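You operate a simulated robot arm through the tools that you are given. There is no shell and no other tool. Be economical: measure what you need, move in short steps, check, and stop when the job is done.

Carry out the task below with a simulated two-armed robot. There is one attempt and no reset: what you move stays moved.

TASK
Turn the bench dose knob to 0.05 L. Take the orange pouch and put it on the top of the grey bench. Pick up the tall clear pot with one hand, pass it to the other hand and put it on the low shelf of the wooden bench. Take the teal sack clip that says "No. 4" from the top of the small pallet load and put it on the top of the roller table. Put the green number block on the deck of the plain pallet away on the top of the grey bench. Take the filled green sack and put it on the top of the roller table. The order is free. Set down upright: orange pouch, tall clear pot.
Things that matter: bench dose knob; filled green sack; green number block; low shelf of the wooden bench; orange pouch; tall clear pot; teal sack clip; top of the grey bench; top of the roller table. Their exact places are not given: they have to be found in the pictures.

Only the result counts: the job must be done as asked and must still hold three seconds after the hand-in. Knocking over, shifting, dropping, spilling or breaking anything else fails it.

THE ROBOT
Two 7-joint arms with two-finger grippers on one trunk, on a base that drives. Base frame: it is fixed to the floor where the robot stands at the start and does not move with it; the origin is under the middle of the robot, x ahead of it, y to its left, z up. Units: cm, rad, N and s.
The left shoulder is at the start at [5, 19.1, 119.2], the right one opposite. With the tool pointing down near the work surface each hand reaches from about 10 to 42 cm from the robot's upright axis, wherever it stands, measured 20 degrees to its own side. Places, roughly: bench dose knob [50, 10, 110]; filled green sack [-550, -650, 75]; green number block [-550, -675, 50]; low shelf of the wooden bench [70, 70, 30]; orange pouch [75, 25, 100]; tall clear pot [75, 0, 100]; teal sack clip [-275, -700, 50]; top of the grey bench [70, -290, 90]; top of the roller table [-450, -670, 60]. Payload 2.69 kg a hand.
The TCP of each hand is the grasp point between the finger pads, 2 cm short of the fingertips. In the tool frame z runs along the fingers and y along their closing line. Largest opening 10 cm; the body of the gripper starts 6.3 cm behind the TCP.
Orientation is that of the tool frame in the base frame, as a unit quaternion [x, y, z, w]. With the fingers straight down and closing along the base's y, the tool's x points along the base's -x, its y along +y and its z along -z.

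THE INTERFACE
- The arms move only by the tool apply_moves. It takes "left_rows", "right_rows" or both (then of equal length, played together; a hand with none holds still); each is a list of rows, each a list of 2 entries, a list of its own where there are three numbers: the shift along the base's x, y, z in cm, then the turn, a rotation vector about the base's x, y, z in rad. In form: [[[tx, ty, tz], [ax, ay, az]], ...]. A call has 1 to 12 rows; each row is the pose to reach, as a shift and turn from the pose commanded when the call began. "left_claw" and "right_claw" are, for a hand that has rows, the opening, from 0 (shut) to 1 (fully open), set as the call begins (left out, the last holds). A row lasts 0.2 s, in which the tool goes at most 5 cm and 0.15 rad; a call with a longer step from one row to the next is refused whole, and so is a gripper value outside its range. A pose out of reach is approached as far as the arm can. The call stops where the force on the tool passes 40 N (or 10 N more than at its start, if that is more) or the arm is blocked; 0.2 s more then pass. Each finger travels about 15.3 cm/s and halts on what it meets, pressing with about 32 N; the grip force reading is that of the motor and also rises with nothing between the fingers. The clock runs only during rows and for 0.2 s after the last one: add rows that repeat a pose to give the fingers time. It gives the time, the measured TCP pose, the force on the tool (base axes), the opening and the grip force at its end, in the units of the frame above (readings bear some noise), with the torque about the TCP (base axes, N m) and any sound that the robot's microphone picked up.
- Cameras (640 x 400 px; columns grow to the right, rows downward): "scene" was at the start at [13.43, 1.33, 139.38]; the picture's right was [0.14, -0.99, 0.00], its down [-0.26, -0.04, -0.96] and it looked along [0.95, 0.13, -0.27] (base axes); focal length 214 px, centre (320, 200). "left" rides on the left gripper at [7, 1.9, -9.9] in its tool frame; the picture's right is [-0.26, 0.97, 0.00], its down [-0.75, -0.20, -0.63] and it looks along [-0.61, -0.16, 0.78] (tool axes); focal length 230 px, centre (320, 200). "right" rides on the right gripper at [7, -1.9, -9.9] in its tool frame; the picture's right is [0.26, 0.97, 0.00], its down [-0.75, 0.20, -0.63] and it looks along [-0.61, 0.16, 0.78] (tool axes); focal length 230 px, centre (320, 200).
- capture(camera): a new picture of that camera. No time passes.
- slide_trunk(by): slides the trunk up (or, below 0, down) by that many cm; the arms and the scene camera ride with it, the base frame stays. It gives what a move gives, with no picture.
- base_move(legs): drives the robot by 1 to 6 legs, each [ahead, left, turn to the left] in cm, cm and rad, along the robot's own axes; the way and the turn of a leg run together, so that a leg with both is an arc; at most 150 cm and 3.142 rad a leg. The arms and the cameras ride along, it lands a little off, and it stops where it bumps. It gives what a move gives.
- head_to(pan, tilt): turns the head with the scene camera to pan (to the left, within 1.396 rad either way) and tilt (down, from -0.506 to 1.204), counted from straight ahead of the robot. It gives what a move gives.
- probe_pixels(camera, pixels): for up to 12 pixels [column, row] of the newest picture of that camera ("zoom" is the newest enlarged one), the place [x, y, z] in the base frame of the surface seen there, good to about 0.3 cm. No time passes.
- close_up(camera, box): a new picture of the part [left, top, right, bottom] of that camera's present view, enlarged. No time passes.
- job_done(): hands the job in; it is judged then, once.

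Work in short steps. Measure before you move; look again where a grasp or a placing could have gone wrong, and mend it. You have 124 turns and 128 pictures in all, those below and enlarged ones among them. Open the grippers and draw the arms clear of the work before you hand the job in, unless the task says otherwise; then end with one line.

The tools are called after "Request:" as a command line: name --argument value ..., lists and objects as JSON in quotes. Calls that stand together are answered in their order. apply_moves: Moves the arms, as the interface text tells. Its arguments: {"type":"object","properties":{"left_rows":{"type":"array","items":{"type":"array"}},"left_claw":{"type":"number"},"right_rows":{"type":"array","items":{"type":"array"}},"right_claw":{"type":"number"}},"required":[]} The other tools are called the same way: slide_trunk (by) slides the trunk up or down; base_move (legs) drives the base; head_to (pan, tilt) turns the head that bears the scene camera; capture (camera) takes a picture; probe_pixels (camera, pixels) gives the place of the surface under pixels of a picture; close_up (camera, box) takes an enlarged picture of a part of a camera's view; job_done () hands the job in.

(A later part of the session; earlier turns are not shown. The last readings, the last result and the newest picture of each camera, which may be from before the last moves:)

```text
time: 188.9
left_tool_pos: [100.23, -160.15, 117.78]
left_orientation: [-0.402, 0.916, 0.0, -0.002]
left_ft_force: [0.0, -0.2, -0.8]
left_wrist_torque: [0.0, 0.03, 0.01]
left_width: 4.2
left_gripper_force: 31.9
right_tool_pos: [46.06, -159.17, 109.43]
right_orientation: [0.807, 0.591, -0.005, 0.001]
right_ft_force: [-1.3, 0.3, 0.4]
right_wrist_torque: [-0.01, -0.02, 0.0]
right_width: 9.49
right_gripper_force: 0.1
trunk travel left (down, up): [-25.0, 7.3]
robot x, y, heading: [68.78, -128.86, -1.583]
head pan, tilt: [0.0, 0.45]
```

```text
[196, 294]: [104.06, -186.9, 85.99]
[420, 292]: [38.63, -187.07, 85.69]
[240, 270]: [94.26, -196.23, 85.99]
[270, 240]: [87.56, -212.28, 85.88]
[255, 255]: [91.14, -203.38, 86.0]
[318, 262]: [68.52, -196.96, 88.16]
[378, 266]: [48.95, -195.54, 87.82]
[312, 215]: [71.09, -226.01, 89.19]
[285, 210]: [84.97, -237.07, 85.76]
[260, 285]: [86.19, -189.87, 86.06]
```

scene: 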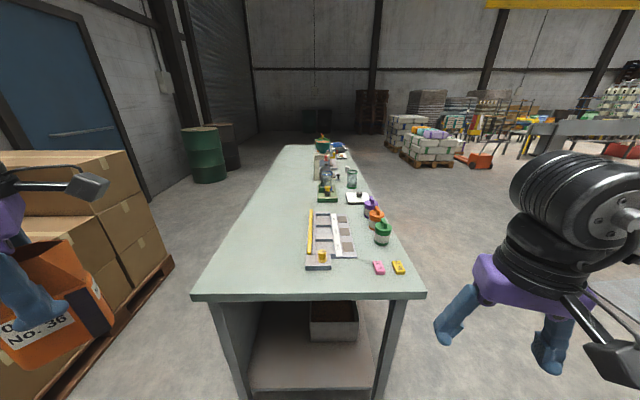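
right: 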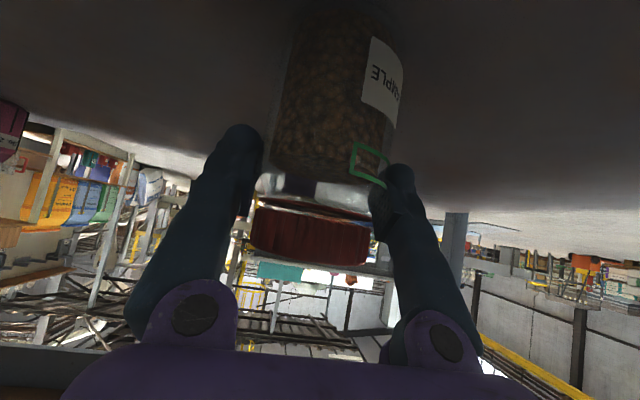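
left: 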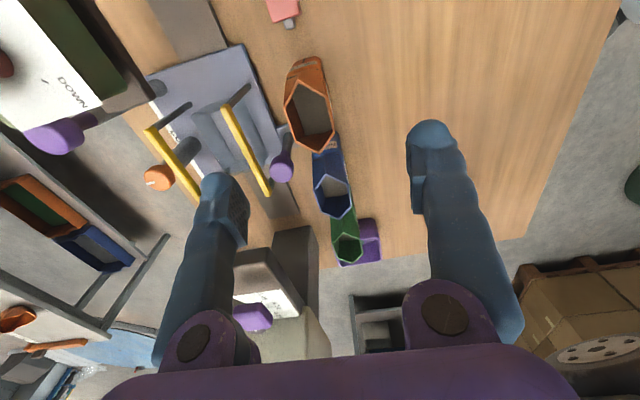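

I drive 24 cm closer and carry the pouch over to (92, −204).

Request:
base_move --legs '[[24, 3, 0]]'

Request:
apply_moves --left_rows '[[[-2.2, -4, -2], [0, 0, 0]], [[-4.4, -8, -4], [0, 0, 0]], [[-6.6, -12, -6], [0, 0, 0]], [[-8.8, -16, -8], [0, 0, 0]], [[-11, -20, -10], [0, 0, 0]], [[-11, -20, -14], [0, 0, 0]], [[-11, -20, -18], [0, 0, 0]], [[-11, -20, -20], [0, 0, 0]], [[-11, -20, -20], [0, 0, 0]]]'

Request:
capture --camera "scene"

```text
time: 190.7
left_tool_pos: [102.87, -183.97, 117.77]
left_orientation: [-0.402, 0.915, 0.001, -0.002]
left_ft_force: [0.1, 0.0, -0.3]
left_wrist_torque: [0.03, 0.05, 0.0]
left_width: 4.22
left_gripper_force: 32.1
right_tool_pos: [48.51, -182.99, 109.25]
right_orientation: [0.807, 0.59, -0.005, 0.001]
right_ft_force: [-0.1, -0.2, 0.2]
right_wrist_torque: [0.0, 0.0, -0.01]
right_width: 9.49
right_gripper_force: 0.0
trunk travel left (down, up): [-25.0, 7.3]
robot x, y, heading: [71.49, -152.76, -1.589]
head pan, tilt: [0.0, 0.45]
```

```text
time: 192.7
left_tool_pos: [91.98, -203.89, 97.62]
left_orientation: [-0.403, 0.915, 0.0, -0.002]
left_ft_force: [0.8, -0.1, 0.6]
left_wrist_torque: [-0.04, -0.01, -0.04]
left_width: 4.21
left_gripper_force: 32.1
right_tool_pos: [48.64, -182.93, 109.31]
right_orientation: [0.808, 0.59, -0.004, 0.001]
right_ft_force: [0.1, -0.3, 0.0]
right_wrist_torque: [0.0, -0.01, -0.02]
right_width: 9.49
right_gripper_force: 0.0
trunk travel left (down, up): [-25.0, 7.3]
robot x, y, heading: [71.61, -153.06, -1.585]
head pan, tilt: [0.0, 0.45]
```

```text
57 pictures are left
```

scene: 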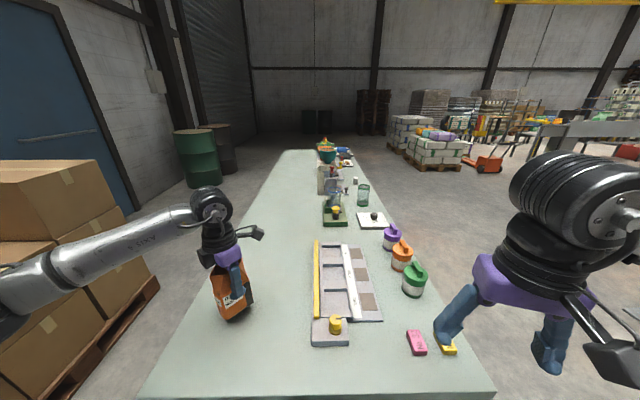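

The pouch hangs upright over clear bench. I lower to contact.

Request:
apply_moves --left_rows '[[[0, 0, -1.5], [0, 0, 0]], [[0, 0, -2.3], [0, 0, 0]], [[0, 0, -2.7], [0, 0, 0]], [[0, 0, -2.95], [0, 0, 0]], [[0, 0, -2.95], [0, 0, 0]]]'

Request:
close_up --camera "scene" --box '[160, 180, 320, 340]'

```text
time: 193.9
left_tool_pos: [91.98, -203.97, 94.74]
left_orientation: [-0.402, 0.916, -0.001, -0.001]
left_ft_force: [-1.0, 0.4, 0.4]
left_wrist_torque: [-0.03, -0.01, -0.01]
left_width: 4.21
left_gripper_force: 32.3
right_tool_pos: [48.64, -182.85, 109.32]
right_orientation: [0.807, 0.59, -0.005, 0.001]
right_ft_force: [0.1, 0.3, 0.2]
right_wrist_torque: [-0.01, -0.03, 0.0]
right_width: 9.48
right_gripper_force: 0.1
trunk travel left (down, up): [-25.0, 7.3]
robot x, y, heading: [71.34, -152.84, -1.593]
head pan, tilt: [0.0, 0.45]
```

```text
2.50 times, centred on (240, 260) of scene
```

zoom: 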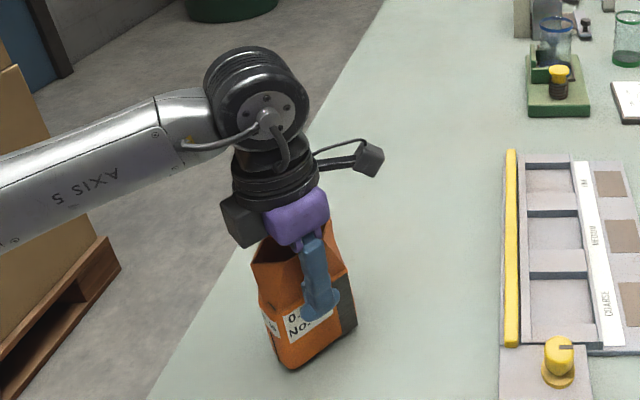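

Request:
apply_moves --left_rows '[[[0, 0, -0.2], [0, 0, 0]], [[0, 0, -0.4], [0, 0, 0]], [[0, 0, -0.4], [0, 0, 0]]]'

```text
time: 194.7
left_tool_pos: [91.81, -203.85, 94.57]
left_orientation: [-0.401, 0.916, -0.003, -0.002]
left_ft_force: [1.0, 2.6, 17.3]
left_wrist_torque: [0.15, -0.34, 0.02]
left_width: 4.19
left_gripper_force: 32.3
right_tool_pos: [48.55, -182.67, 109.35]
right_orientation: [0.807, 0.59, -0.005, 0.003]
right_ft_force: [-0.4, -0.5, -0.3]
right_wrist_torque: [0.03, -0.03, 0.01]
right_width: 9.5
right_gripper_force: 0.0
trunk travel left (down, up): [-25.0, 7.3]
robot x, y, heading: [71.31, -153.2, -1.586]
head pan, tilt: [0.0, 0.45]
```

Contact at 17 N: the pouch stands. I open wide enough, rise, and check.

Request:
apply_moves --left_rows '[[[0, 0, 0.2], [0, 0, 0]], [[0, 0, 0.2], [0, 0, 0]], [[0, 0, 0.2], [0, 0, 0]], [[0, 0, 4], [0, 0, 0]], [[0, 0, 8], [0, 0, 0]], [[0, 0, 12], [0, 0, 0]], [[0, 0, 16], [0, 0, 0]], [[2, 4, 20], [0, 0, 0]], [[4, 8, 23], [0, 0, 0]], [[7, 12, 23], [0, 0, 0]]]' --left_claw 0.8

Request:
capture --camera "scene"

```text
refused: row 8 steps farther than a row can; nothing moved
```

```text
55 pictures are left
```

scene: 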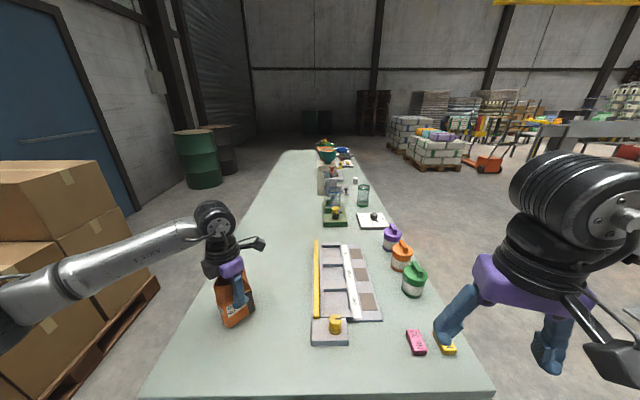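

Request:
apply_moves --left_rows '[[[0, 0, 0.2], [0, 0, 0]], [[0, 0, 0.2], [0, 0, 0]], [[0, 0, 0.2], [0, 0, 0]], [[0, 0, 4], [0, 0, 0]], [[0, 0, 8], [0, 0, 0]], [[0, 0, 12], [0, 0, 0]], [[0, 0, 16], [0, 0, 0]], [[1.5, 3, 19], [0, 0, 0]], [[3, 6, 22], [0, 0, 0]], [[5, 10, 22], [0, 0, 0]]]' --left_claw 0.8

Request:
capture --camera "scene"

```text
time: 196.9
left_tool_pos: [97.18, -194.03, 116.54]
left_orientation: [-0.402, 0.916, -0.001, -0.002]
left_ft_force: [-0.2, 0.2, -0.4]
left_wrist_torque: [-0.06, -0.01, 0.0]
left_width: 8.01
left_gripper_force: 0.0
right_tool_pos: [48.71, -182.8, 109.36]
right_orientation: [0.808, 0.59, -0.005, 0.002]
right_ft_force: [0.4, 0.2, -0.9]
right_wrist_torque: [-0.01, -0.01, -0.05]
right_width: 9.54
right_gripper_force: 0.0
trunk travel left (down, up): [-25.0, 7.3]
robot x, y, heading: [71.67, -153.19, -1.584]
head pan, tilt: [0.0, 0.45]
```

```text
54 pictures are left
```

scene: 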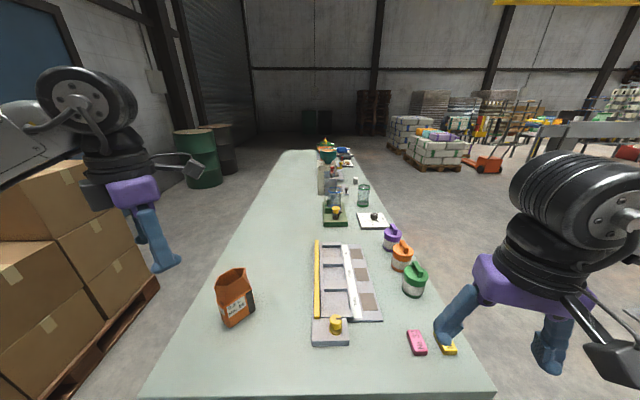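

The pouch stands well. Next I back off, turn toward the far work area (−x, −y) and survey the route.

Request:
base_move --legs '[[-25, 0, 0], [0, -80, -0.6]]'

Request:
head_to --pan 0.0 --tilt 0.3

Request:
capture --camera "scene"

```text
time: 205.7
left_tool_pos: [-5.14, -151.81, 116.32]
left_orientation: [-0.113, 0.994, -0.001, -0.002]
left_ft_force: [0.3, -0.2, -0.6]
left_wrist_torque: [-0.03, 0.03, 0.0]
left_width: 7.98
left_gripper_force: 0.0
right_tool_pos: [-38.56, -115.32, 109.28]
right_orientation: [0.946, 0.324, -0.005, 0.0]
right_ft_force: [-0.1, 0.4, 0.0]
right_wrist_torque: [0.0, -0.01, 0.01]
right_width: 9.48
right_gripper_force: 0.2
trunk travel left (down, up): [-25.0, 7.3]
robot x, y, heading: [-2.7, -103.53, -2.191]
head pan, tilt: [0.0, 0.45]
```

```text
time: 206.4
left_tool_pos: [-5.18, -151.8, 116.67]
left_orientation: [-0.114, 0.993, -0.001, -0.002]
left_ft_force: [0.4, -0.5, 0.5]
left_wrist_torque: [-0.01, 0.02, 0.0]
left_width: 8.0
left_gripper_force: 0.0
right_tool_pos: [-38.68, -115.22, 109.34]
right_orientation: [0.946, 0.325, -0.005, 0.001]
right_ft_force: [0.8, 0.6, 0.1]
right_wrist_torque: [-0.02, -0.01, 0.0]
right_width: 9.51
right_gripper_force: 0.1
trunk travel left (down, up): [-25.0, 7.3]
robot x, y, heading: [-2.71, -103.53, -2.188]
head pan, tilt: [0.0, 0.3]
```

```text
53 pictures are left
```

scene: 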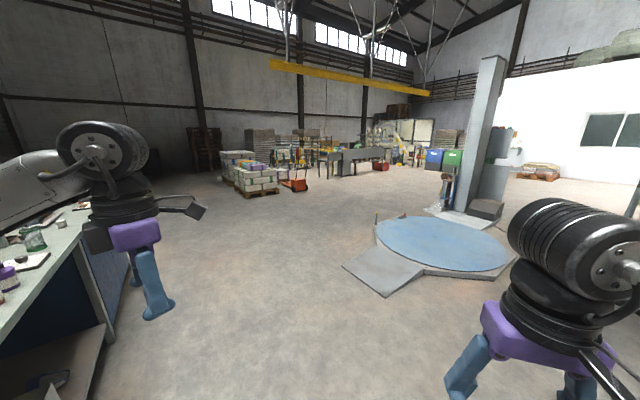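

I zoom on the far area to identify the pallet load, roller table and pallet.

Request:
close_up --camera "scene" --box '[190, 110, 460, 210]'

Request:
probe_pixels --camera "scene" --pixels '[[257, 193], [276, 185], [300, 188], [343, 172], [365, 175], [345, 265], [400, 220], [375, 240], [235, 170], [395, 165], [300, 160], [440, 170]]'

```text
2.37 times, centred on (325, 160) of scene
```

zoom: 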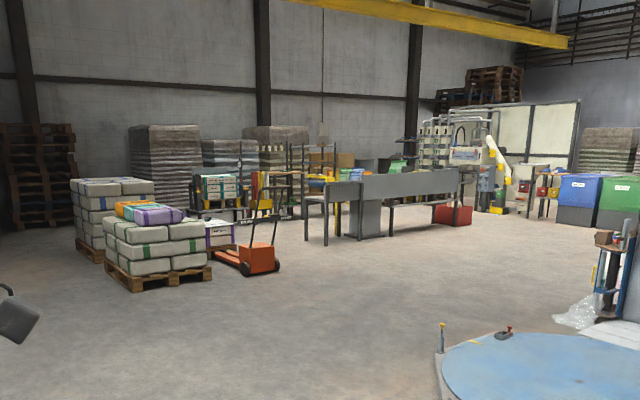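

```text
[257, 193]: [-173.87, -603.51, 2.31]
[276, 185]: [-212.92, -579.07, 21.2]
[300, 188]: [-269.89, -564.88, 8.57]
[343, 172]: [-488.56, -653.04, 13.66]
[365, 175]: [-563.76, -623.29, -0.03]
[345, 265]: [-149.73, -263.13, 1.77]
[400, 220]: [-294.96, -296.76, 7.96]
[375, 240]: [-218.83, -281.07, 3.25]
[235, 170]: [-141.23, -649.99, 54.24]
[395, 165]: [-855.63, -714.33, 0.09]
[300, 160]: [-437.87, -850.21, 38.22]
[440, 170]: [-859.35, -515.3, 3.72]
```

The load and jack are near (−200…−270, −570…−600). I drive nearer on a line clear of the turntable.

Request:
base_move --legs '[[130, 24, 0], [130, 14, 0], [130, 14, 0]]'

Request:
capture --camera "scene"

```text
time: 225.4
left_tool_pos: [-192.9, -497.82, 116.46]
left_orientation: [-0.102, 0.995, 0.0, -0.002]
left_ft_force: [-0.3, -0.5, -0.5]
left_wrist_torque: [-0.02, 0.02, 0.0]
left_width: 8.01
left_gripper_force: 0.2
right_tool_pos: [-225.65, -460.5, 109.17]
right_orientation: [0.949, 0.314, -0.005, 0.0]
right_ft_force: [0.2, 0.6, 0.5]
right_wrist_torque: [-0.02, -0.01, -0.01]
right_width: 9.51
right_gripper_force: 0.1
trunk travel left (down, up): [-25.0, 7.3]
robot x, y, heading: [-189.65, -449.18, -2.21]
head pan, tilt: [0.0, 0.3]
```

```text
51 pictures are left
```

scene: 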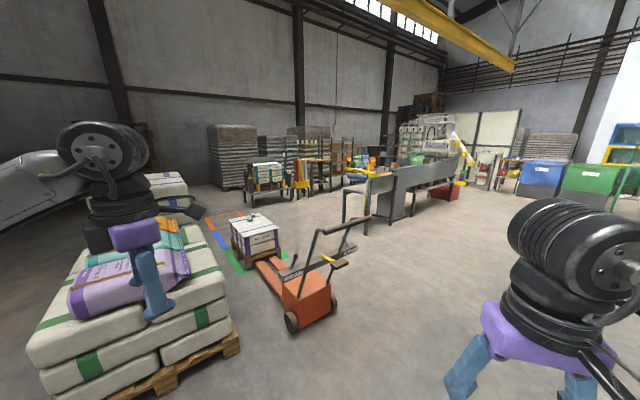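

The small pallet load stands at (253,235) on the jack's forks. I zoom in there and on the line beyond.

Request:
close_up --camera "scene" --box '[200, 190, 320, 290]'

Request:
probe_pixels --camera "zoom" --pixels '[[240, 160], [280, 140], [300, 200], [180, 170], [400, 190], [200, 250], [370, 300], [250, 365], [150, 130], [335, 165]]'

Request:
close_up --camera "scene" --box '[240, 130, 500, 240]'

```text
4.00 times, centred on (260, 240) of scene
```

zoom: 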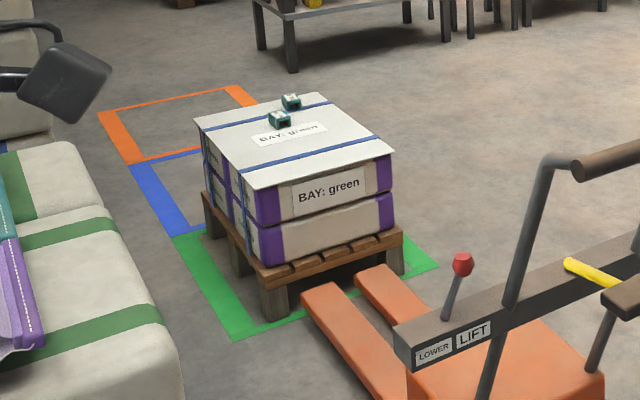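

```text
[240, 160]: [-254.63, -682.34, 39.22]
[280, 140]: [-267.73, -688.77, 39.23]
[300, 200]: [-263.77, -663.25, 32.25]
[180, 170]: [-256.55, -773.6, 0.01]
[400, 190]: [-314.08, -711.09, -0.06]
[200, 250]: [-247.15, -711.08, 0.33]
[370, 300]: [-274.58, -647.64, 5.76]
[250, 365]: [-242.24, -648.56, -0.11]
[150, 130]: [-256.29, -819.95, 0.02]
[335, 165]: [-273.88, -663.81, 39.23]
```

```text
2.46 times, centred on (370, 185) of scene
```

zoom: 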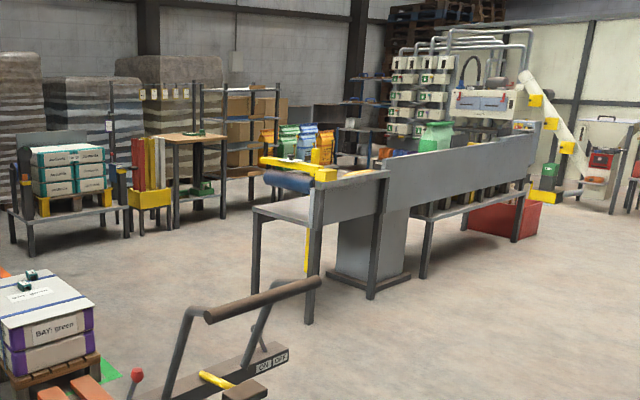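

Two teal clips lie on the small load's top (z≈40). I probe the roller table/conveyor and jack extents to plan a route to the −x side of the load.

Request:
probe_pixels --camera "zoom" --pixels '[[310, 318], [262, 290], [300, 215], [280, 207], [320, 175], [300, 165], [440, 140], [265, 300], [240, 320], [200, 385], [345, 270], [325, 300]]'

Request:
probe_pixels --camera "scene" --pixels '[[320, 232], [350, 252], [315, 270], [292, 325], [332, 308], [275, 265], [240, 350], [210, 240], [330, 290]]'

```text
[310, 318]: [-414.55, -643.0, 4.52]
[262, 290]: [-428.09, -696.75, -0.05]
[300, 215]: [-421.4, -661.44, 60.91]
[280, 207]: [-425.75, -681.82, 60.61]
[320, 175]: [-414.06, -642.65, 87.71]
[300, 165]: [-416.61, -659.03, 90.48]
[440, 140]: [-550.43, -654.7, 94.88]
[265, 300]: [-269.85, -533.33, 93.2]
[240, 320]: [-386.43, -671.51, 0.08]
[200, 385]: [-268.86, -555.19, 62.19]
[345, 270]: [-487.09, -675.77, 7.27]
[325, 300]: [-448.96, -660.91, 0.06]
```

```text
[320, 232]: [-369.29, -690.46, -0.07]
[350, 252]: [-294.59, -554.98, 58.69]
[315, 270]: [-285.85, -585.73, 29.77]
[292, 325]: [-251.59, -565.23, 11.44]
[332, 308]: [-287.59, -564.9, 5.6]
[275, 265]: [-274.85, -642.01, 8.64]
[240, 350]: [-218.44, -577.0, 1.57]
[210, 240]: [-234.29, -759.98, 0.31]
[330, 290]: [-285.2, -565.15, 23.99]
```

I drive along x≈−345 (clear of the jack at x≥−295) down to beside the load and turn to face it.

Request:
base_move --legs '[[132.6, -94.5, 0], [132.3, 98.5, 0], [0, 0, 2.21]]'

Request:
head_to --pan -0.3 --tilt 0.75

Request:
capture --camera "scene"

```text
refused: leg 1 is longer than a leg can be; nothing moved
```

```text
time: 226.3
left_tool_pos: [-192.92, -497.9, 116.54]
left_orientation: [-0.102, 0.995, 0.0, -0.002]
left_ft_force: [-0.3, -0.4, 0.1]
left_wrist_torque: [-0.02, 0.02, -0.03]
left_width: 8.0
left_gripper_force: 0.1
right_tool_pos: [-225.51, -460.46, 109.25]
right_orientation: [0.949, 0.314, -0.005, -0.002]
right_ft_force: [-0.7, -0.4, 0.8]
right_wrist_torque: [0.02, 0.03, 0.01]
right_width: 9.49
right_gripper_force: 0.1
trunk travel left (down, up): [-25.0, 7.3]
robot x, y, heading: [-189.47, -449.22, -2.21]
head pan, tilt: [-0.3, 0.75]
```

```text
48 pictures are left
```

scene: 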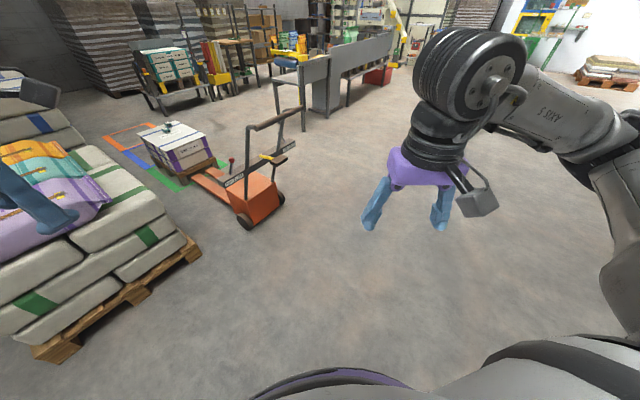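

The legs were too long; I split them.

Request:
base_move --legs '[[66.3, -47.2, 0], [66.3, -47.3, 0], [66.1, 49.2, 0], [66.2, 49.3, 0], [0, 0, 2.21]]'

Request:
capture --camera "scene"

```text
time: 249.3
left_tool_pos: [-301.94, -637.18, 116.59]
left_orientation: [0.938, -0.345, 0.002, 0.0]
left_ft_force: [0.1, 0.3, 1.3]
left_wrist_torque: [0.01, 0.01, 0.01]
left_width: 8.01
left_gripper_force: 0.0
right_tool_pos: [-311.39, -685.89, 109.36]
right_orientation: [0.135, 0.991, -0.002, 0.004]
right_ft_force: [0.5, 0.7, 0.1]
right_wrist_torque: [-0.02, -0.01, 0.02]
right_width: 9.5
right_gripper_force: 0.1
trunk travel left (down, up): [-25.0, 7.3]
robot x, y, heading: [-342.23, -664.15, 0.02]
head pan, tilt: [-0.3, 0.75]
```

```text
47 pictures are left
```

scene: 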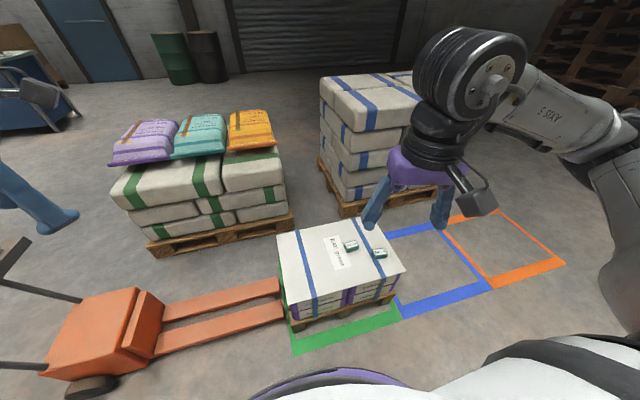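

Facing the load, clips at (351,245) and (379,253). I zoom to read them and probe.

Request:
close_up --camera "scene" --box '[335, 230, 399, 270]'

Request:
probe_pixels --camera "scene" --pixels '[[351, 242], [351, 248], [379, 250], [379, 256], [280, 236], [367, 220], [404, 268], [300, 305]]'

```text
10.00 times, centred on (367, 250) of scene
```

zoom: 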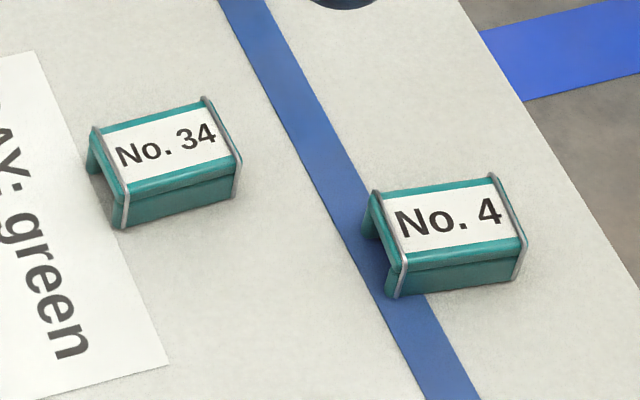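

```text
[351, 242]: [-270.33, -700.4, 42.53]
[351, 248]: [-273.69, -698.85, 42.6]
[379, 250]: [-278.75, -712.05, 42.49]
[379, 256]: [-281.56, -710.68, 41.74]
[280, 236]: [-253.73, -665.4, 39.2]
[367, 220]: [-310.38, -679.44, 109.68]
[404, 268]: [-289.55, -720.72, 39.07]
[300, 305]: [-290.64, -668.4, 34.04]
```

"No. 4" is the clip at about (−279.5, −711.5), z 39.2–42.5. I drive closer, lower the trunk, and look with the right-hand camera.

Request:
base_move --legs '[[16.5, -33, -0.02]]'

Request:
slide_trunk --by -25

Request:
apply_moves --right_rows '[[[1.5, 1, -4], [0, 0, -0.1]], [[3, 2, -8], [0, 0, -0.2]], [[5, 3, -12], [0, 0, -0.3]], [[7, 4, -15], [0, 0, -0.4]], [[9, 5, -18], [0, 0, -0.5]], [[11, 6, -21], [0, 0, -0.6]], [[13, 6.5, -24], [0, 0, -0.74]], [[14, 7, -26], [0, 0, -0.88]], [[14, 7, -27], [0, 0, -1.02]], [[14, 7, -28], [0, 0, -1.16]], [[14, 7, -28], [0, 0, -1.3]], [[14, 7, -28], [0, 0, -1.3]]]' --right_claw 0.7

Request:
capture --camera "right"

```text
time: 252.1
left_tool_pos: [-287.62, -664.78, 116.47]
left_orientation: [0.936, -0.351, 0.001, 0.0]
left_ft_force: [1.0, 0.1, 0.0]
left_wrist_torque: [0.07, 0.01, -0.02]
left_width: 8.03
left_gripper_force: 0.0
right_tool_pos: [-297.6, -713.56, 109.27]
right_orientation: [0.141, 0.99, -0.001, 0.004]
right_ft_force: [-1.0, 0.0, 0.1]
right_wrist_torque: [-0.01, 0.03, 0.02]
right_width: 9.51
right_gripper_force: 0.1
trunk travel left (down, up): [-25.0, 7.3]
robot x, y, heading: [-327.89, -691.24, 0.01]
head pan, tilt: [-0.3, 0.75]
stopped in leg 1: the robot was blocked; the commanded pose is now the measured one
```

```text
time: 254.7
left_tool_pos: [-287.73, -664.79, 91.56]
left_orientation: [0.936, -0.351, 0.002, 0.0]
left_ft_force: [0.2, -0.1, 0.6]
left_wrist_torque: [0.02, 0.02, 0.03]
left_width: 8.01
left_gripper_force: 0.0
right_tool_pos: [-297.61, -713.36, 84.34]
right_orientation: [0.141, 0.99, -0.002, 0.004]
right_ft_force: [1.3, 1.3, 0.7]
right_wrist_torque: [0.05, -0.02, -0.03]
right_width: 9.52
right_gripper_force: 0.1
trunk travel left (down, up): [0.0, 32.3]
robot x, y, heading: [-328.09, -690.96, 0.009]
head pan, tilt: [-0.3, 0.75]
```

```text
time: 257.3
left_tool_pos: [-287.6, -664.75, 91.52]
left_orientation: [0.936, -0.351, 0.001, 0.001]
left_ft_force: [1.1, 0.1, -0.6]
left_wrist_torque: [-0.01, 0.02, 0.01]
left_width: 8.0
left_gripper_force: 0.1
right_tool_pos: [-283.65, -706.38, 56.44]
right_orientation: [0.712, 0.702, -0.005, 0.001]
right_ft_force: [0.6, 1.0, 0.2]
right_wrist_torque: [0.02, -0.03, 0.0]
right_width: 7.01
right_gripper_force: 0.1
trunk travel left (down, up): [0.0, 32.3]
robot x, y, heading: [-328.02, -691.32, 0.007]
head pan, tilt: [-0.3, 0.75]
```

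```text
45 pictures are left
```

right: 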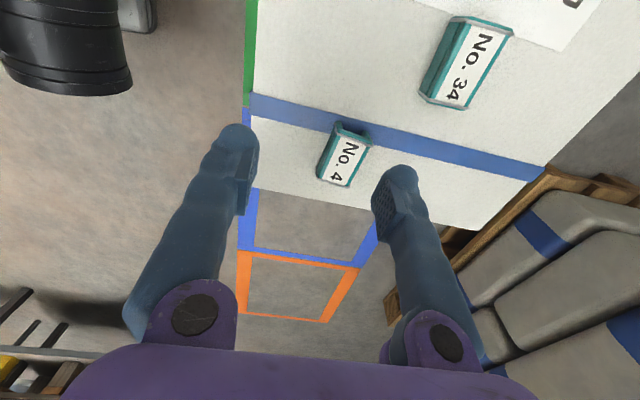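

The robot touched something and stopped; the clips look undisturbed. I probe the No. 4 clip's corners in this view.

Request:
close_up --camera "right" --box '[290, 105, 402, 205]'

Request:
probe_pixels --camera "right" --pixels '[[341, 126], [370, 140], [319, 177], [350, 186], [344, 157], [310, 165], [365, 170]]'

```text
4.00 times, centred on (346, 155) of right
```

zoom: 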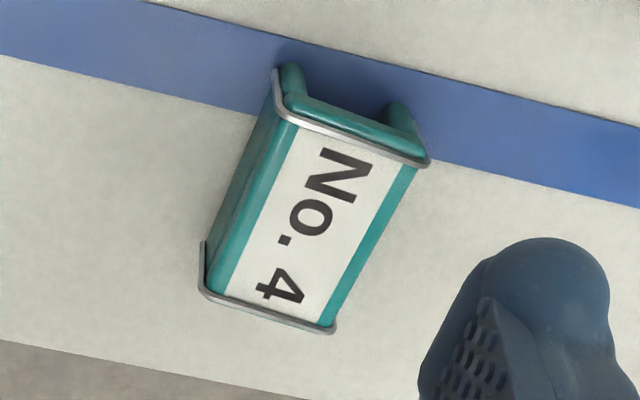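

```text
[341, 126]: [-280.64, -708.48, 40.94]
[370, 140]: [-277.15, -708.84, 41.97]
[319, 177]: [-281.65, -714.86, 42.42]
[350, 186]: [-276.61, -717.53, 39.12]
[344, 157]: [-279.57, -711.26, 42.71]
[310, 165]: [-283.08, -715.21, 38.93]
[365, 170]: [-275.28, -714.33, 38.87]
```

Clip centre ≈ (−279.5, −711.4), nearly aligned with y. I descend over it with fingers closing across its 3.5 cm width, stopping at TCP z 41.7.

Request:
apply_moves --right_rows '[[[2, -2.5, -2], [0, 0, -0.04]], [[4.15, -5, -4], [0, 0, -0.08]], [[4.15, -5, -8], [0, 0, -0.08]], [[4.15, -5, -12], [0, 0, -0.08]], [[4.15, -5, -14.6], [0, 0, -0.08]], [[4.15, -5, -14.6], [0, 0, -0.08]]]'

Request:
close_up --camera "right" --box '[200, 110, 440, 260]'

```text
time: 258.7
left_tool_pos: [-287.63, -664.73, 91.47]
left_orientation: [0.937, -0.35, 0.002, 0.001]
left_ft_force: [-0.1, 0.7, 0.1]
left_wrist_torque: [0.0, -0.02, 0.02]
left_width: 8.0
left_gripper_force: 0.1
right_tool_pos: [-279.42, -711.3, 41.76]
right_orientation: [0.739, 0.674, -0.003, 0.002]
right_ft_force: [0.1, 0.3, 0.0]
right_wrist_torque: [-0.03, 0.0, 0.01]
right_width: 7.01
right_gripper_force: 0.0
trunk travel left (down, up): [0.0, 32.3]
robot x, y, heading: [-327.75, -691.18, 0.007]
head pan, tilt: [-0.3, 0.75]
```

```text
2.67 times, centred on (320, 185) of right
```

zoom: 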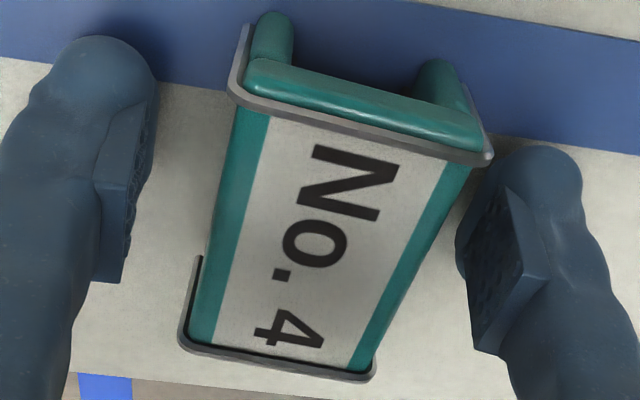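

The clip sits between the fingers; I nudge 0.4 cm to +x, close and lift.

Request:
apply_moves --right_rows '[[[0.4, 0, 0], [0, 0, 0]], [[0.4, 0, 0], [0, 0, 0]]]'

Request:
apply_moves --right_rows '[[[0, 0, 0], [0, 0, 0]], [[0, 0, 0], [0, 0, 0]], [[0, 0, 0], [0, 0, 0]], [[0, 0, 0], [0, 0, 0]]]' --right_claw 0.0

Request:
apply_moves --right_rows '[[[0, 0, 2], [0, 0, 0]], [[0, 0, 6], [0, 0, 0]], [[-2, 0, 10], [0, 0, 0]], [[-4, 0, 14], [0, 0, 0]], [[-6, 0, 18], [0, 0, 0]], [[-8, 0, 22], [0, 0, 0]], [[-10, 0, 26], [0, 0, 0]]]'

Request:
capture --camera "scene"

Request:
close_up --camera "right" --box '[200, 110, 440, 260]'

```text
time: 259.3
left_tool_pos: [-287.63, -664.77, 91.53]
left_orientation: [0.936, -0.351, 0.001, 0.0]
left_ft_force: [-0.5, -0.2, 0.1]
left_wrist_torque: [-0.03, 0.02, 0.02]
left_width: 8.02
left_gripper_force: 0.1
right_tool_pos: [-279.12, -711.34, 41.73]
right_orientation: [0.739, 0.674, -0.004, 0.001]
right_ft_force: [-0.2, -0.5, -0.1]
right_wrist_torque: [0.0, 0.0, -0.01]
right_width: 6.97
right_gripper_force: 0.2
trunk travel left (down, up): [0.0, 32.3]
robot x, y, heading: [-328.15, -691.46, 0.013]
head pan, tilt: [-0.3, 0.75]
```

```text
time: 260.3
left_tool_pos: [-287.69, -664.71, 91.56]
left_orientation: [0.937, -0.351, 0.001, 0.0]
left_ft_force: [0.1, 0.4, 0.0]
left_wrist_torque: [0.0, 0.01, 0.01]
left_width: 8.0
left_gripper_force: 0.0
right_tool_pos: [-279.24, -711.29, 41.7]
right_orientation: [0.739, 0.674, -0.005, 0.001]
right_ft_force: [-0.1, -0.2, 0.4]
right_wrist_torque: [0.02, -0.02, 0.02]
right_width: 4.1
right_gripper_force: 32.4
trunk travel left (down, up): [0.0, 32.3]
robot x, y, heading: [-327.95, -691.19, 0.009]
head pan, tilt: [-0.3, 0.75]
```

```text
time: 261.9
left_tool_pos: [-287.63, -664.83, 91.58]
left_orientation: [0.936, -0.351, 0.001, 0.0]
left_ft_force: [0.4, -1.2, -0.7]
left_wrist_torque: [0.03, -0.01, 0.01]
left_width: 8.0
left_gripper_force: 0.1
right_tool_pos: [-289.09, -711.41, 67.7]
right_orientation: [0.739, 0.673, -0.005, 0.003]
right_ft_force: [-0.5, -0.2, -0.2]
right_wrist_torque: [0.03, -0.01, 0.03]
right_width: 4.14
right_gripper_force: 32.0
trunk travel left (down, up): [0.0, 32.3]
robot x, y, heading: [-328.07, -691.43, 0.008]
head pan, tilt: [-0.3, 0.75]
```

```text
42 pictures are left
```

scene: 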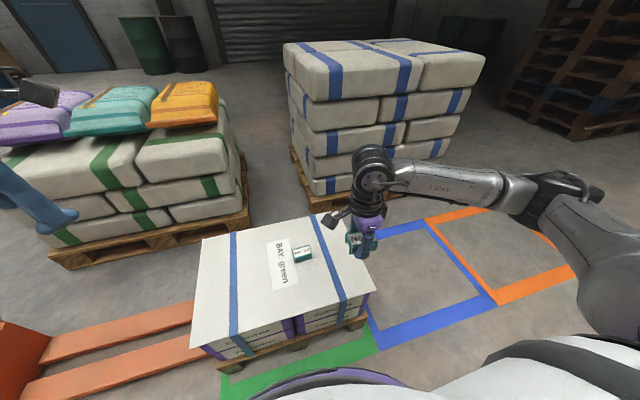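

```text
2.67 times, centred on (320, 185) of right
```

zoom: 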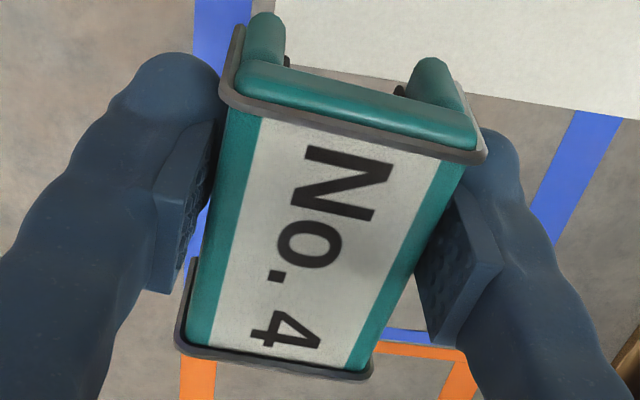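

The clip is held. I back off, raise the trunk, and turn around to face the roller table.

Request:
base_move --legs '[[-15, 0, 0]]'

Request:
slide_trunk --by 25

Request:
base_move --legs '[[0, 10, 3.13]]'

Request:
head_to --pan 0.0 --tilt 0.5

Request:
capture --camera "scene"

```text
time: 263.3
left_tool_pos: [-302.53, -664.93, 91.51]
left_orientation: [0.936, -0.352, 0.002, 0.0]
left_ft_force: [0.2, -0.5, -0.9]
left_wrist_torque: [0.0, -0.01, 0.0]
left_width: 8.0
left_gripper_force: 0.1
right_tool_pos: [-303.96, -711.51, 67.66]
right_orientation: [0.74, 0.673, -0.004, 0.002]
right_ft_force: [0.2, -0.9, 0.0]
right_wrist_torque: [0.0, -0.01, -0.04]
right_width: 4.14
right_gripper_force: 31.8
trunk travel left (down, up): [0.0, 32.3]
robot x, y, heading: [-342.61, -691.28, 0.012]
head pan, tilt: [-0.3, 0.75]
```

```text
time: 265.9
left_tool_pos: [-302.43, -664.93, 116.51]
left_orientation: [0.936, -0.351, 0.002, 0.0]
left_ft_force: [0.3, 0.3, -0.1]
left_wrist_torque: [-0.02, -0.01, 0.04]
left_width: 8.0
left_gripper_force: 0.0
right_tool_pos: [-304.01, -711.5, 92.7]
right_orientation: [0.739, 0.673, -0.005, 0.002]
right_ft_force: [0.1, -0.1, -0.5]
right_wrist_torque: [0.01, 0.01, 0.0]
right_width: 4.13
right_gripper_force: 31.4
trunk travel left (down, up): [-25.0, 7.3]
robot x, y, heading: [-342.95, -691.79, 0.012]
head pan, tilt: [-0.3, 0.75]
```

```text
time: 273.6
left_tool_pos: [-390.48, -717.52, 116.51]
left_orientation: [0.36, 0.933, 0.001, -0.001]
left_ft_force: [-1.1, 0.2, 0.4]
left_wrist_torque: [-0.03, 0.02, 0.01]
left_width: 8.0
left_gripper_force: 0.1
right_tool_pos: [-388.11, -670.76, 92.81]
right_orientation: [-0.666, 0.746, 0.002, 0.005]
right_ft_force: [0.3, 0.0, -0.7]
right_wrist_torque: [0.0, 0.0, 0.0]
right_width: 4.15
right_gripper_force: 32.5
trunk travel left (down, up): [-25.0, 7.3]
robot x, y, heading: [-349.26, -691.12, 3.132]
head pan, tilt: [-0.3, 0.75]
cut short: leg 1
```

```text
time: 274.4
left_tool_pos: [-390.42, -717.27, 116.49]
left_orientation: [0.359, 0.933, 0.001, -0.001]
left_ft_force: [-0.3, 0.7, -0.4]
left_wrist_torque: [0.0, 0.03, 0.01]
left_width: 7.99
left_gripper_force: 0.0
right_tool_pos: [-388.24, -670.72, 92.73]
right_orientation: [-0.667, 0.745, 0.002, 0.004]
right_ft_force: [0.5, 0.6, 0.0]
right_wrist_torque: [0.0, -0.02, 0.02]
right_width: 4.12
right_gripper_force: 32.1
trunk travel left (down, up): [-25.0, 7.3]
robot x, y, heading: [-349.44, -691.25, 3.128]
head pan, tilt: [0.0, 0.499]
```

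```text
40 pictures are left
```

scene: 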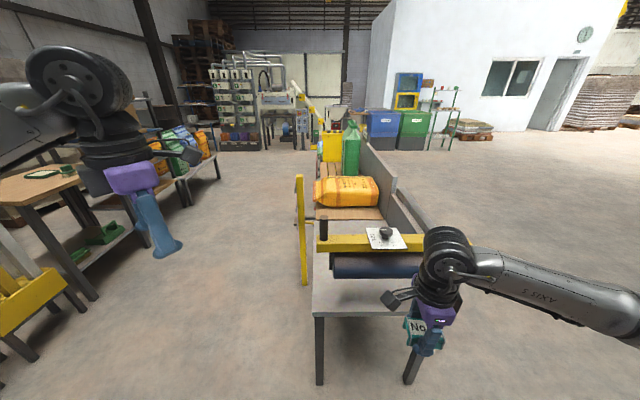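

I zoom into the line: grey plate with blue roller, orange sack, green sack beyond.

Request:
close_up --camera "scene" --box '[280, 110, 440, 330]'

Request:
probe_pixels --camera "scene" --pixels '[[340, 297], [340, 265], [350, 213], [345, 190], [352, 155], [335, 150], [385, 235], [320, 240], [375, 300], [330, 175], [318, 310], [303, 230]]'

```text
1.82 times, centred on (360, 220) of scene
```

zoom: 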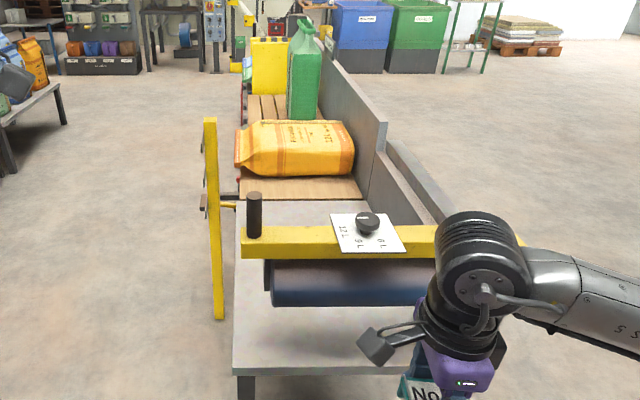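

```text
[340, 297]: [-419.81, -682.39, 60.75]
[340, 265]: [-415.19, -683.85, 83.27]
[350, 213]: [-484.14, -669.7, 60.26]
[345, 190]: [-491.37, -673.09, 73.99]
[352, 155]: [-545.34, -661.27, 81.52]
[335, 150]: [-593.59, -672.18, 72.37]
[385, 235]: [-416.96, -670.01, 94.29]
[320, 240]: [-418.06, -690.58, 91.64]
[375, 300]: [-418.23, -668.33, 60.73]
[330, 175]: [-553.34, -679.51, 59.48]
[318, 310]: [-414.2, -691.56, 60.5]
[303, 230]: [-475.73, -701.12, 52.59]
```

I look left to check the aisle on the y≈−745 side of the line.

Request:
head_to --pan 0.55 --tilt 0.4

Request:
capture --camera "scene"

Request:
probe_pixels --camera "scene" --pixels '[[130, 330], [200, 250], [250, 220], [300, 195], [350, 180], [420, 330], [480, 280], [455, 190], [160, 270], [270, 190]]'

```text
time: 275.3
left_tool_pos: [-390.41, -717.28, 116.45]
left_orientation: [0.359, 0.933, 0.001, -0.002]
left_ft_force: [0.3, 0.7, 0.3]
left_wrist_torque: [0.02, -0.01, 0.02]
left_width: 7.99
left_gripper_force: 0.2
right_tool_pos: [-388.16, -670.64, 92.78]
right_orientation: [-0.666, 0.746, 0.002, 0.004]
right_ft_force: [-0.3, -0.9, -1.4]
right_wrist_torque: [0.0, 0.02, -0.01]
right_width: 4.14
right_gripper_force: 32.2
trunk travel left (down, up): [-25.0, 7.3]
robot x, y, heading: [-349.5, -691.52, 3.129]
head pan, tilt: [0.55, 0.4]
```

```text
38 pictures are left
```

scene: 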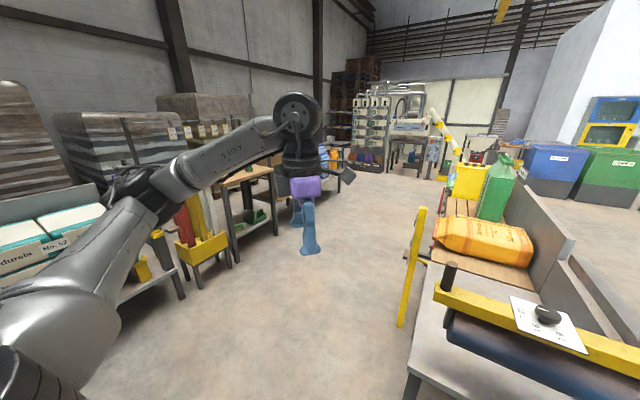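

```text
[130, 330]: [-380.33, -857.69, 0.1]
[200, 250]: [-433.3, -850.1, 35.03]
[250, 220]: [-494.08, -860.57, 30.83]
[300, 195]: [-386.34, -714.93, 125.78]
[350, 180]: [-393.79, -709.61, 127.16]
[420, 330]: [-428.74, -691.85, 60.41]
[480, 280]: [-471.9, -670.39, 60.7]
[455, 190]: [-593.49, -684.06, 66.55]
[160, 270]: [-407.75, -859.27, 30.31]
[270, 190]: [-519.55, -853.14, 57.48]
```

The aisle is about 150 cm wide. I drive to beside the table at (−445, −755) and face +y.

Request:
base_move --legs '[[0, 63, 0], [95, 0, 0], [0, 0, -1.56]]'

Request:
head_to --pan 0.25 --tilt 0.65

Request:
capture --camera "scene"

```text
time: 289.6
left_tool_pos: [-471.19, -712.36, 116.57]
left_orientation: [0.912, 0.411, 0.002, -0.001]
left_ft_force: [-0.2, -0.1, 0.0]
left_wrist_torque: [0.03, -0.03, -0.01]
left_width: 8.0
left_gripper_force: 0.0
right_tool_pos: [-424.6, -714.16, 92.69]
right_orientation: [0.049, 0.999, -0.002, 0.004]
right_ft_force: [1.1, 0.2, -0.6]
right_wrist_torque: [0.03, -0.03, 0.0]
right_width: 4.15
right_gripper_force: 32.4
trunk travel left (down, up): [-25.0, 7.3]
robot x, y, heading: [-445.08, -753.26, 1.572]
head pan, tilt: [0.55, 0.4]
```

```text
time: 290.4
left_tool_pos: [-471.12, -712.41, 116.67]
left_orientation: [0.912, 0.411, 0.002, 0.0]
left_ft_force: [0.2, 0.9, 0.0]
left_wrist_torque: [0.02, 0.02, -0.01]
left_width: 7.98
left_gripper_force: 0.1
right_tool_pos: [-424.5, -714.14, 92.73]
right_orientation: [0.049, 0.999, -0.001, 0.004]
right_ft_force: [-0.6, 0.9, -0.5]
right_wrist_torque: [0.03, 0.03, -0.01]
right_width: 4.16
right_gripper_force: 32.0
trunk travel left (down, up): [-25.0, 7.3]
robot x, y, heading: [-444.92, -753.33, 1.571]
head pan, tilt: [0.25, 0.649]
```

```text
37 pictures are left
```

scene: 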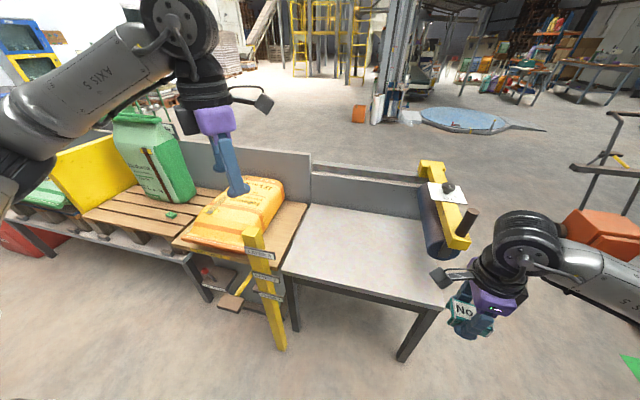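

Now it is clear: the grey table with the blue roller is free; the green block lies at (168,213) on the slatted pallet in front of the green sack. I probe these.

Request:
probe_pixels --camera "scene" --pixels '[[310, 215], [285, 268], [430, 300], [360, 250], [420, 200], [440, 270], [172, 211], [168, 216], [165, 195], [190, 180], [130, 140], [148, 120]]'

Request:
close_up --camera "scene" --box '[70, 100, 230, 240]'

```text
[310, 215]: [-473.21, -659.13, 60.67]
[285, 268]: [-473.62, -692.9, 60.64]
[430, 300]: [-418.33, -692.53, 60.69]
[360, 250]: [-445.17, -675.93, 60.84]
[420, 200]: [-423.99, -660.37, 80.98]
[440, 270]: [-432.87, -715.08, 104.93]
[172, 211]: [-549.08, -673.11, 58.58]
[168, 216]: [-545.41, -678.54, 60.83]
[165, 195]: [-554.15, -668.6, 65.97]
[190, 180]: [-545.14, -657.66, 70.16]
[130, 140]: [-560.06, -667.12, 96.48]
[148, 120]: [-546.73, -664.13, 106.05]
```

```text
2.86 times, centred on (150, 170) of scene
```

zoom: 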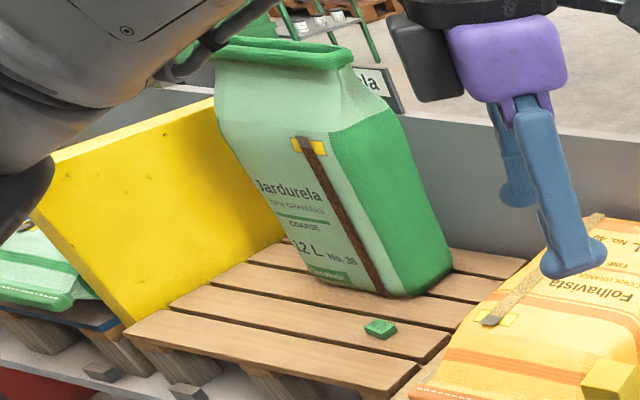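

I drive 18 cm closer, lower the trunk 15 cm, and bring the clip over (−438, −689).

Request:
base_move --legs '[[18, 0, 0]]'

Request:
slide_trunk --by -12

Request:
apply_moves --right_rows '[[[-3.4, 1.7, 0], [0, 0, 0]], [[-6.8, 3.4, -1], [0, 0, 0]], [[-10, 5, -3], [0, 0, 0]], [[-13, 6.5, -6], [0, 0, 0]], [[-13.5, 7, -10], [0, 0, 0]], [[-13.5, 7, -13.5], [0, 0, 0]], [[-13.5, 7, -13.5], [0, 0, 0]]]'

Request:
capture --camera "scene"

```text
time: 291.9
left_tool_pos: [-471.18, -694.54, 116.39]
left_orientation: [0.912, 0.41, 0.002, -0.001]
left_ft_force: [-0.1, 0.2, 0.3]
left_wrist_torque: [0.0, -0.01, 0.0]
left_width: 8.02
left_gripper_force: 0.1
right_tool_pos: [-424.61, -696.28, 92.62]
right_orientation: [0.05, 0.999, -0.002, 0.004]
right_ft_force: [-0.1, 0.0, -0.4]
right_wrist_torque: [-0.01, -0.01, 0.01]
right_width: 4.14
right_gripper_force: 32.0
trunk travel left (down, up): [-25.0, 7.3]
robot x, y, heading: [-444.79, -735.28, 1.57]
head pan, tilt: [0.25, 0.649]
```

```text
time: 293.4
left_tool_pos: [-471.17, -694.46, 104.67]
left_orientation: [0.912, 0.411, 0.002, -0.001]
left_ft_force: [0.3, -0.2, 0.3]
left_wrist_torque: [-0.06, -0.04, 0.0]
left_width: 8.01
left_gripper_force: 0.2
right_tool_pos: [-424.61, -696.28, 80.71]
right_orientation: [0.05, 0.999, -0.002, 0.004]
right_ft_force: [0.2, 0.3, -0.5]
right_wrist_torque: [0.03, -0.03, 0.0]
right_width: 4.1
right_gripper_force: 31.9
trunk travel left (down, up): [-13.0, 19.3]
robot x, y, heading: [-445.22, -735.34, 1.574]
head pan, tilt: [0.25, 0.649]
```

```text
time: 295.0
left_tool_pos: [-471.21, -694.78, 104.58]
left_orientation: [0.912, 0.41, 0.002, -0.001]
left_ft_force: [0.0, 0.0, 0.7]
left_wrist_torque: [-0.02, 0.02, 0.0]
left_width: 7.99
left_gripper_force: 0.0
right_tool_pos: [-438.17, -689.4, 67.29]
right_orientation: [0.049, 0.999, 0.0, 0.005]
right_ft_force: [0.2, 0.5, -1.0]
right_wrist_torque: [0.0, -0.03, 0.01]
right_width: 4.15
right_gripper_force: 31.7
trunk travel left (down, up): [-13.0, 19.3]
robot x, y, heading: [-445.22, -735.19, 1.57]
head pan, tilt: [0.25, 0.649]
```

```text
35 pictures are left
```

scene: 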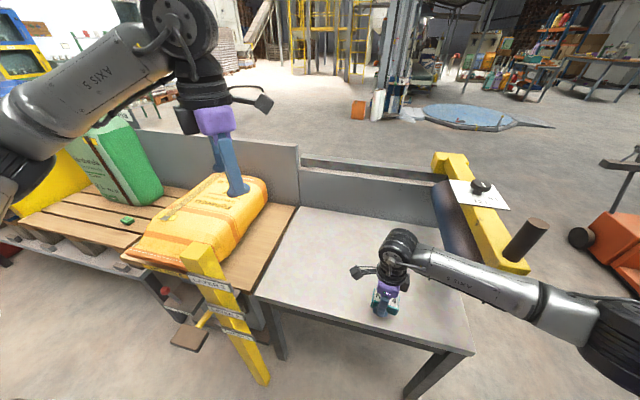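

The clip is over the table. I lower it to contact, release and rise.

Request:
apply_moves --right_rows '[[[0, 0, -2], [0, 0, 0]], [[0, 0, -3.4], [0, 0, 0]], [[0, 0, -3.9], [0, 0, 0]], [[0, 0, -4.1], [0, 0, 0]], [[0, 0, -4.1], [0, 0, 0]]]'

Request:
apply_moves --right_rows '[[[0, 0, 0], [0, 0, 0]], [[0, 0, 0], [0, 0, 0]], [[0, 0, 3], [0, 0, 0]], [[0, 0, 7], [0, 0, 0]], [[2, -2, 11], [0, 0, 0]], [[6, -4, 13], [0, 0, 0]]]' --right_claw 0.7

Request:
capture --camera "scene"

```text
time: 296.2
left_tool_pos: [-471.31, -694.58, 104.61]
left_orientation: [0.912, 0.411, 0.002, -0.001]
left_ft_force: [0.1, 0.3, 0.1]
left_wrist_torque: [0.0, -0.02, 0.01]
left_width: 7.99
left_gripper_force: 0.0
right_tool_pos: [-438.14, -689.26, 63.17]
right_orientation: [0.05, 0.999, -0.001, 0.005]
right_ft_force: [1.6, -0.7, 7.0]
right_wrist_torque: [0.1, -0.27, -0.02]
right_width: 4.13
right_gripper_force: 31.7
trunk travel left (down, up): [-13.0, 19.3]
robot x, y, heading: [-444.88, -735.19, 1.574]
head pan, tilt: [0.25, 0.649]
```

```text
time: 297.6
left_tool_pos: [-471.18, -694.5, 104.61]
left_orientation: [0.912, 0.411, 0.002, -0.001]
left_ft_force: [0.0, 0.3, -0.8]
left_wrist_torque: [0.05, 0.01, 0.02]
left_width: 8.0
left_gripper_force: 0.0
right_tool_pos: [-431.98, -693.23, 76.22]
right_orientation: [0.051, 0.999, -0.001, 0.004]
right_ft_force: [-0.3, 0.1, 0.7]
right_wrist_torque: [0.02, -0.03, 0.02]
right_width: 7.01
right_gripper_force: 0.0
trunk travel left (down, up): [-13.0, 19.3]
robot x, y, heading: [-444.67, -735.05, 1.574]
head pan, tilt: [0.25, 0.649]
```

```text
34 pictures are left
```

scene: 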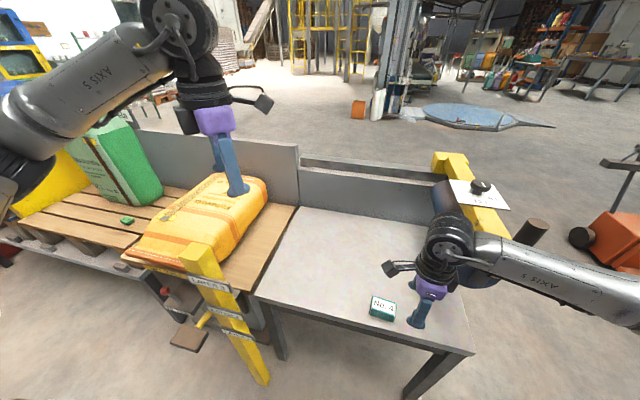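

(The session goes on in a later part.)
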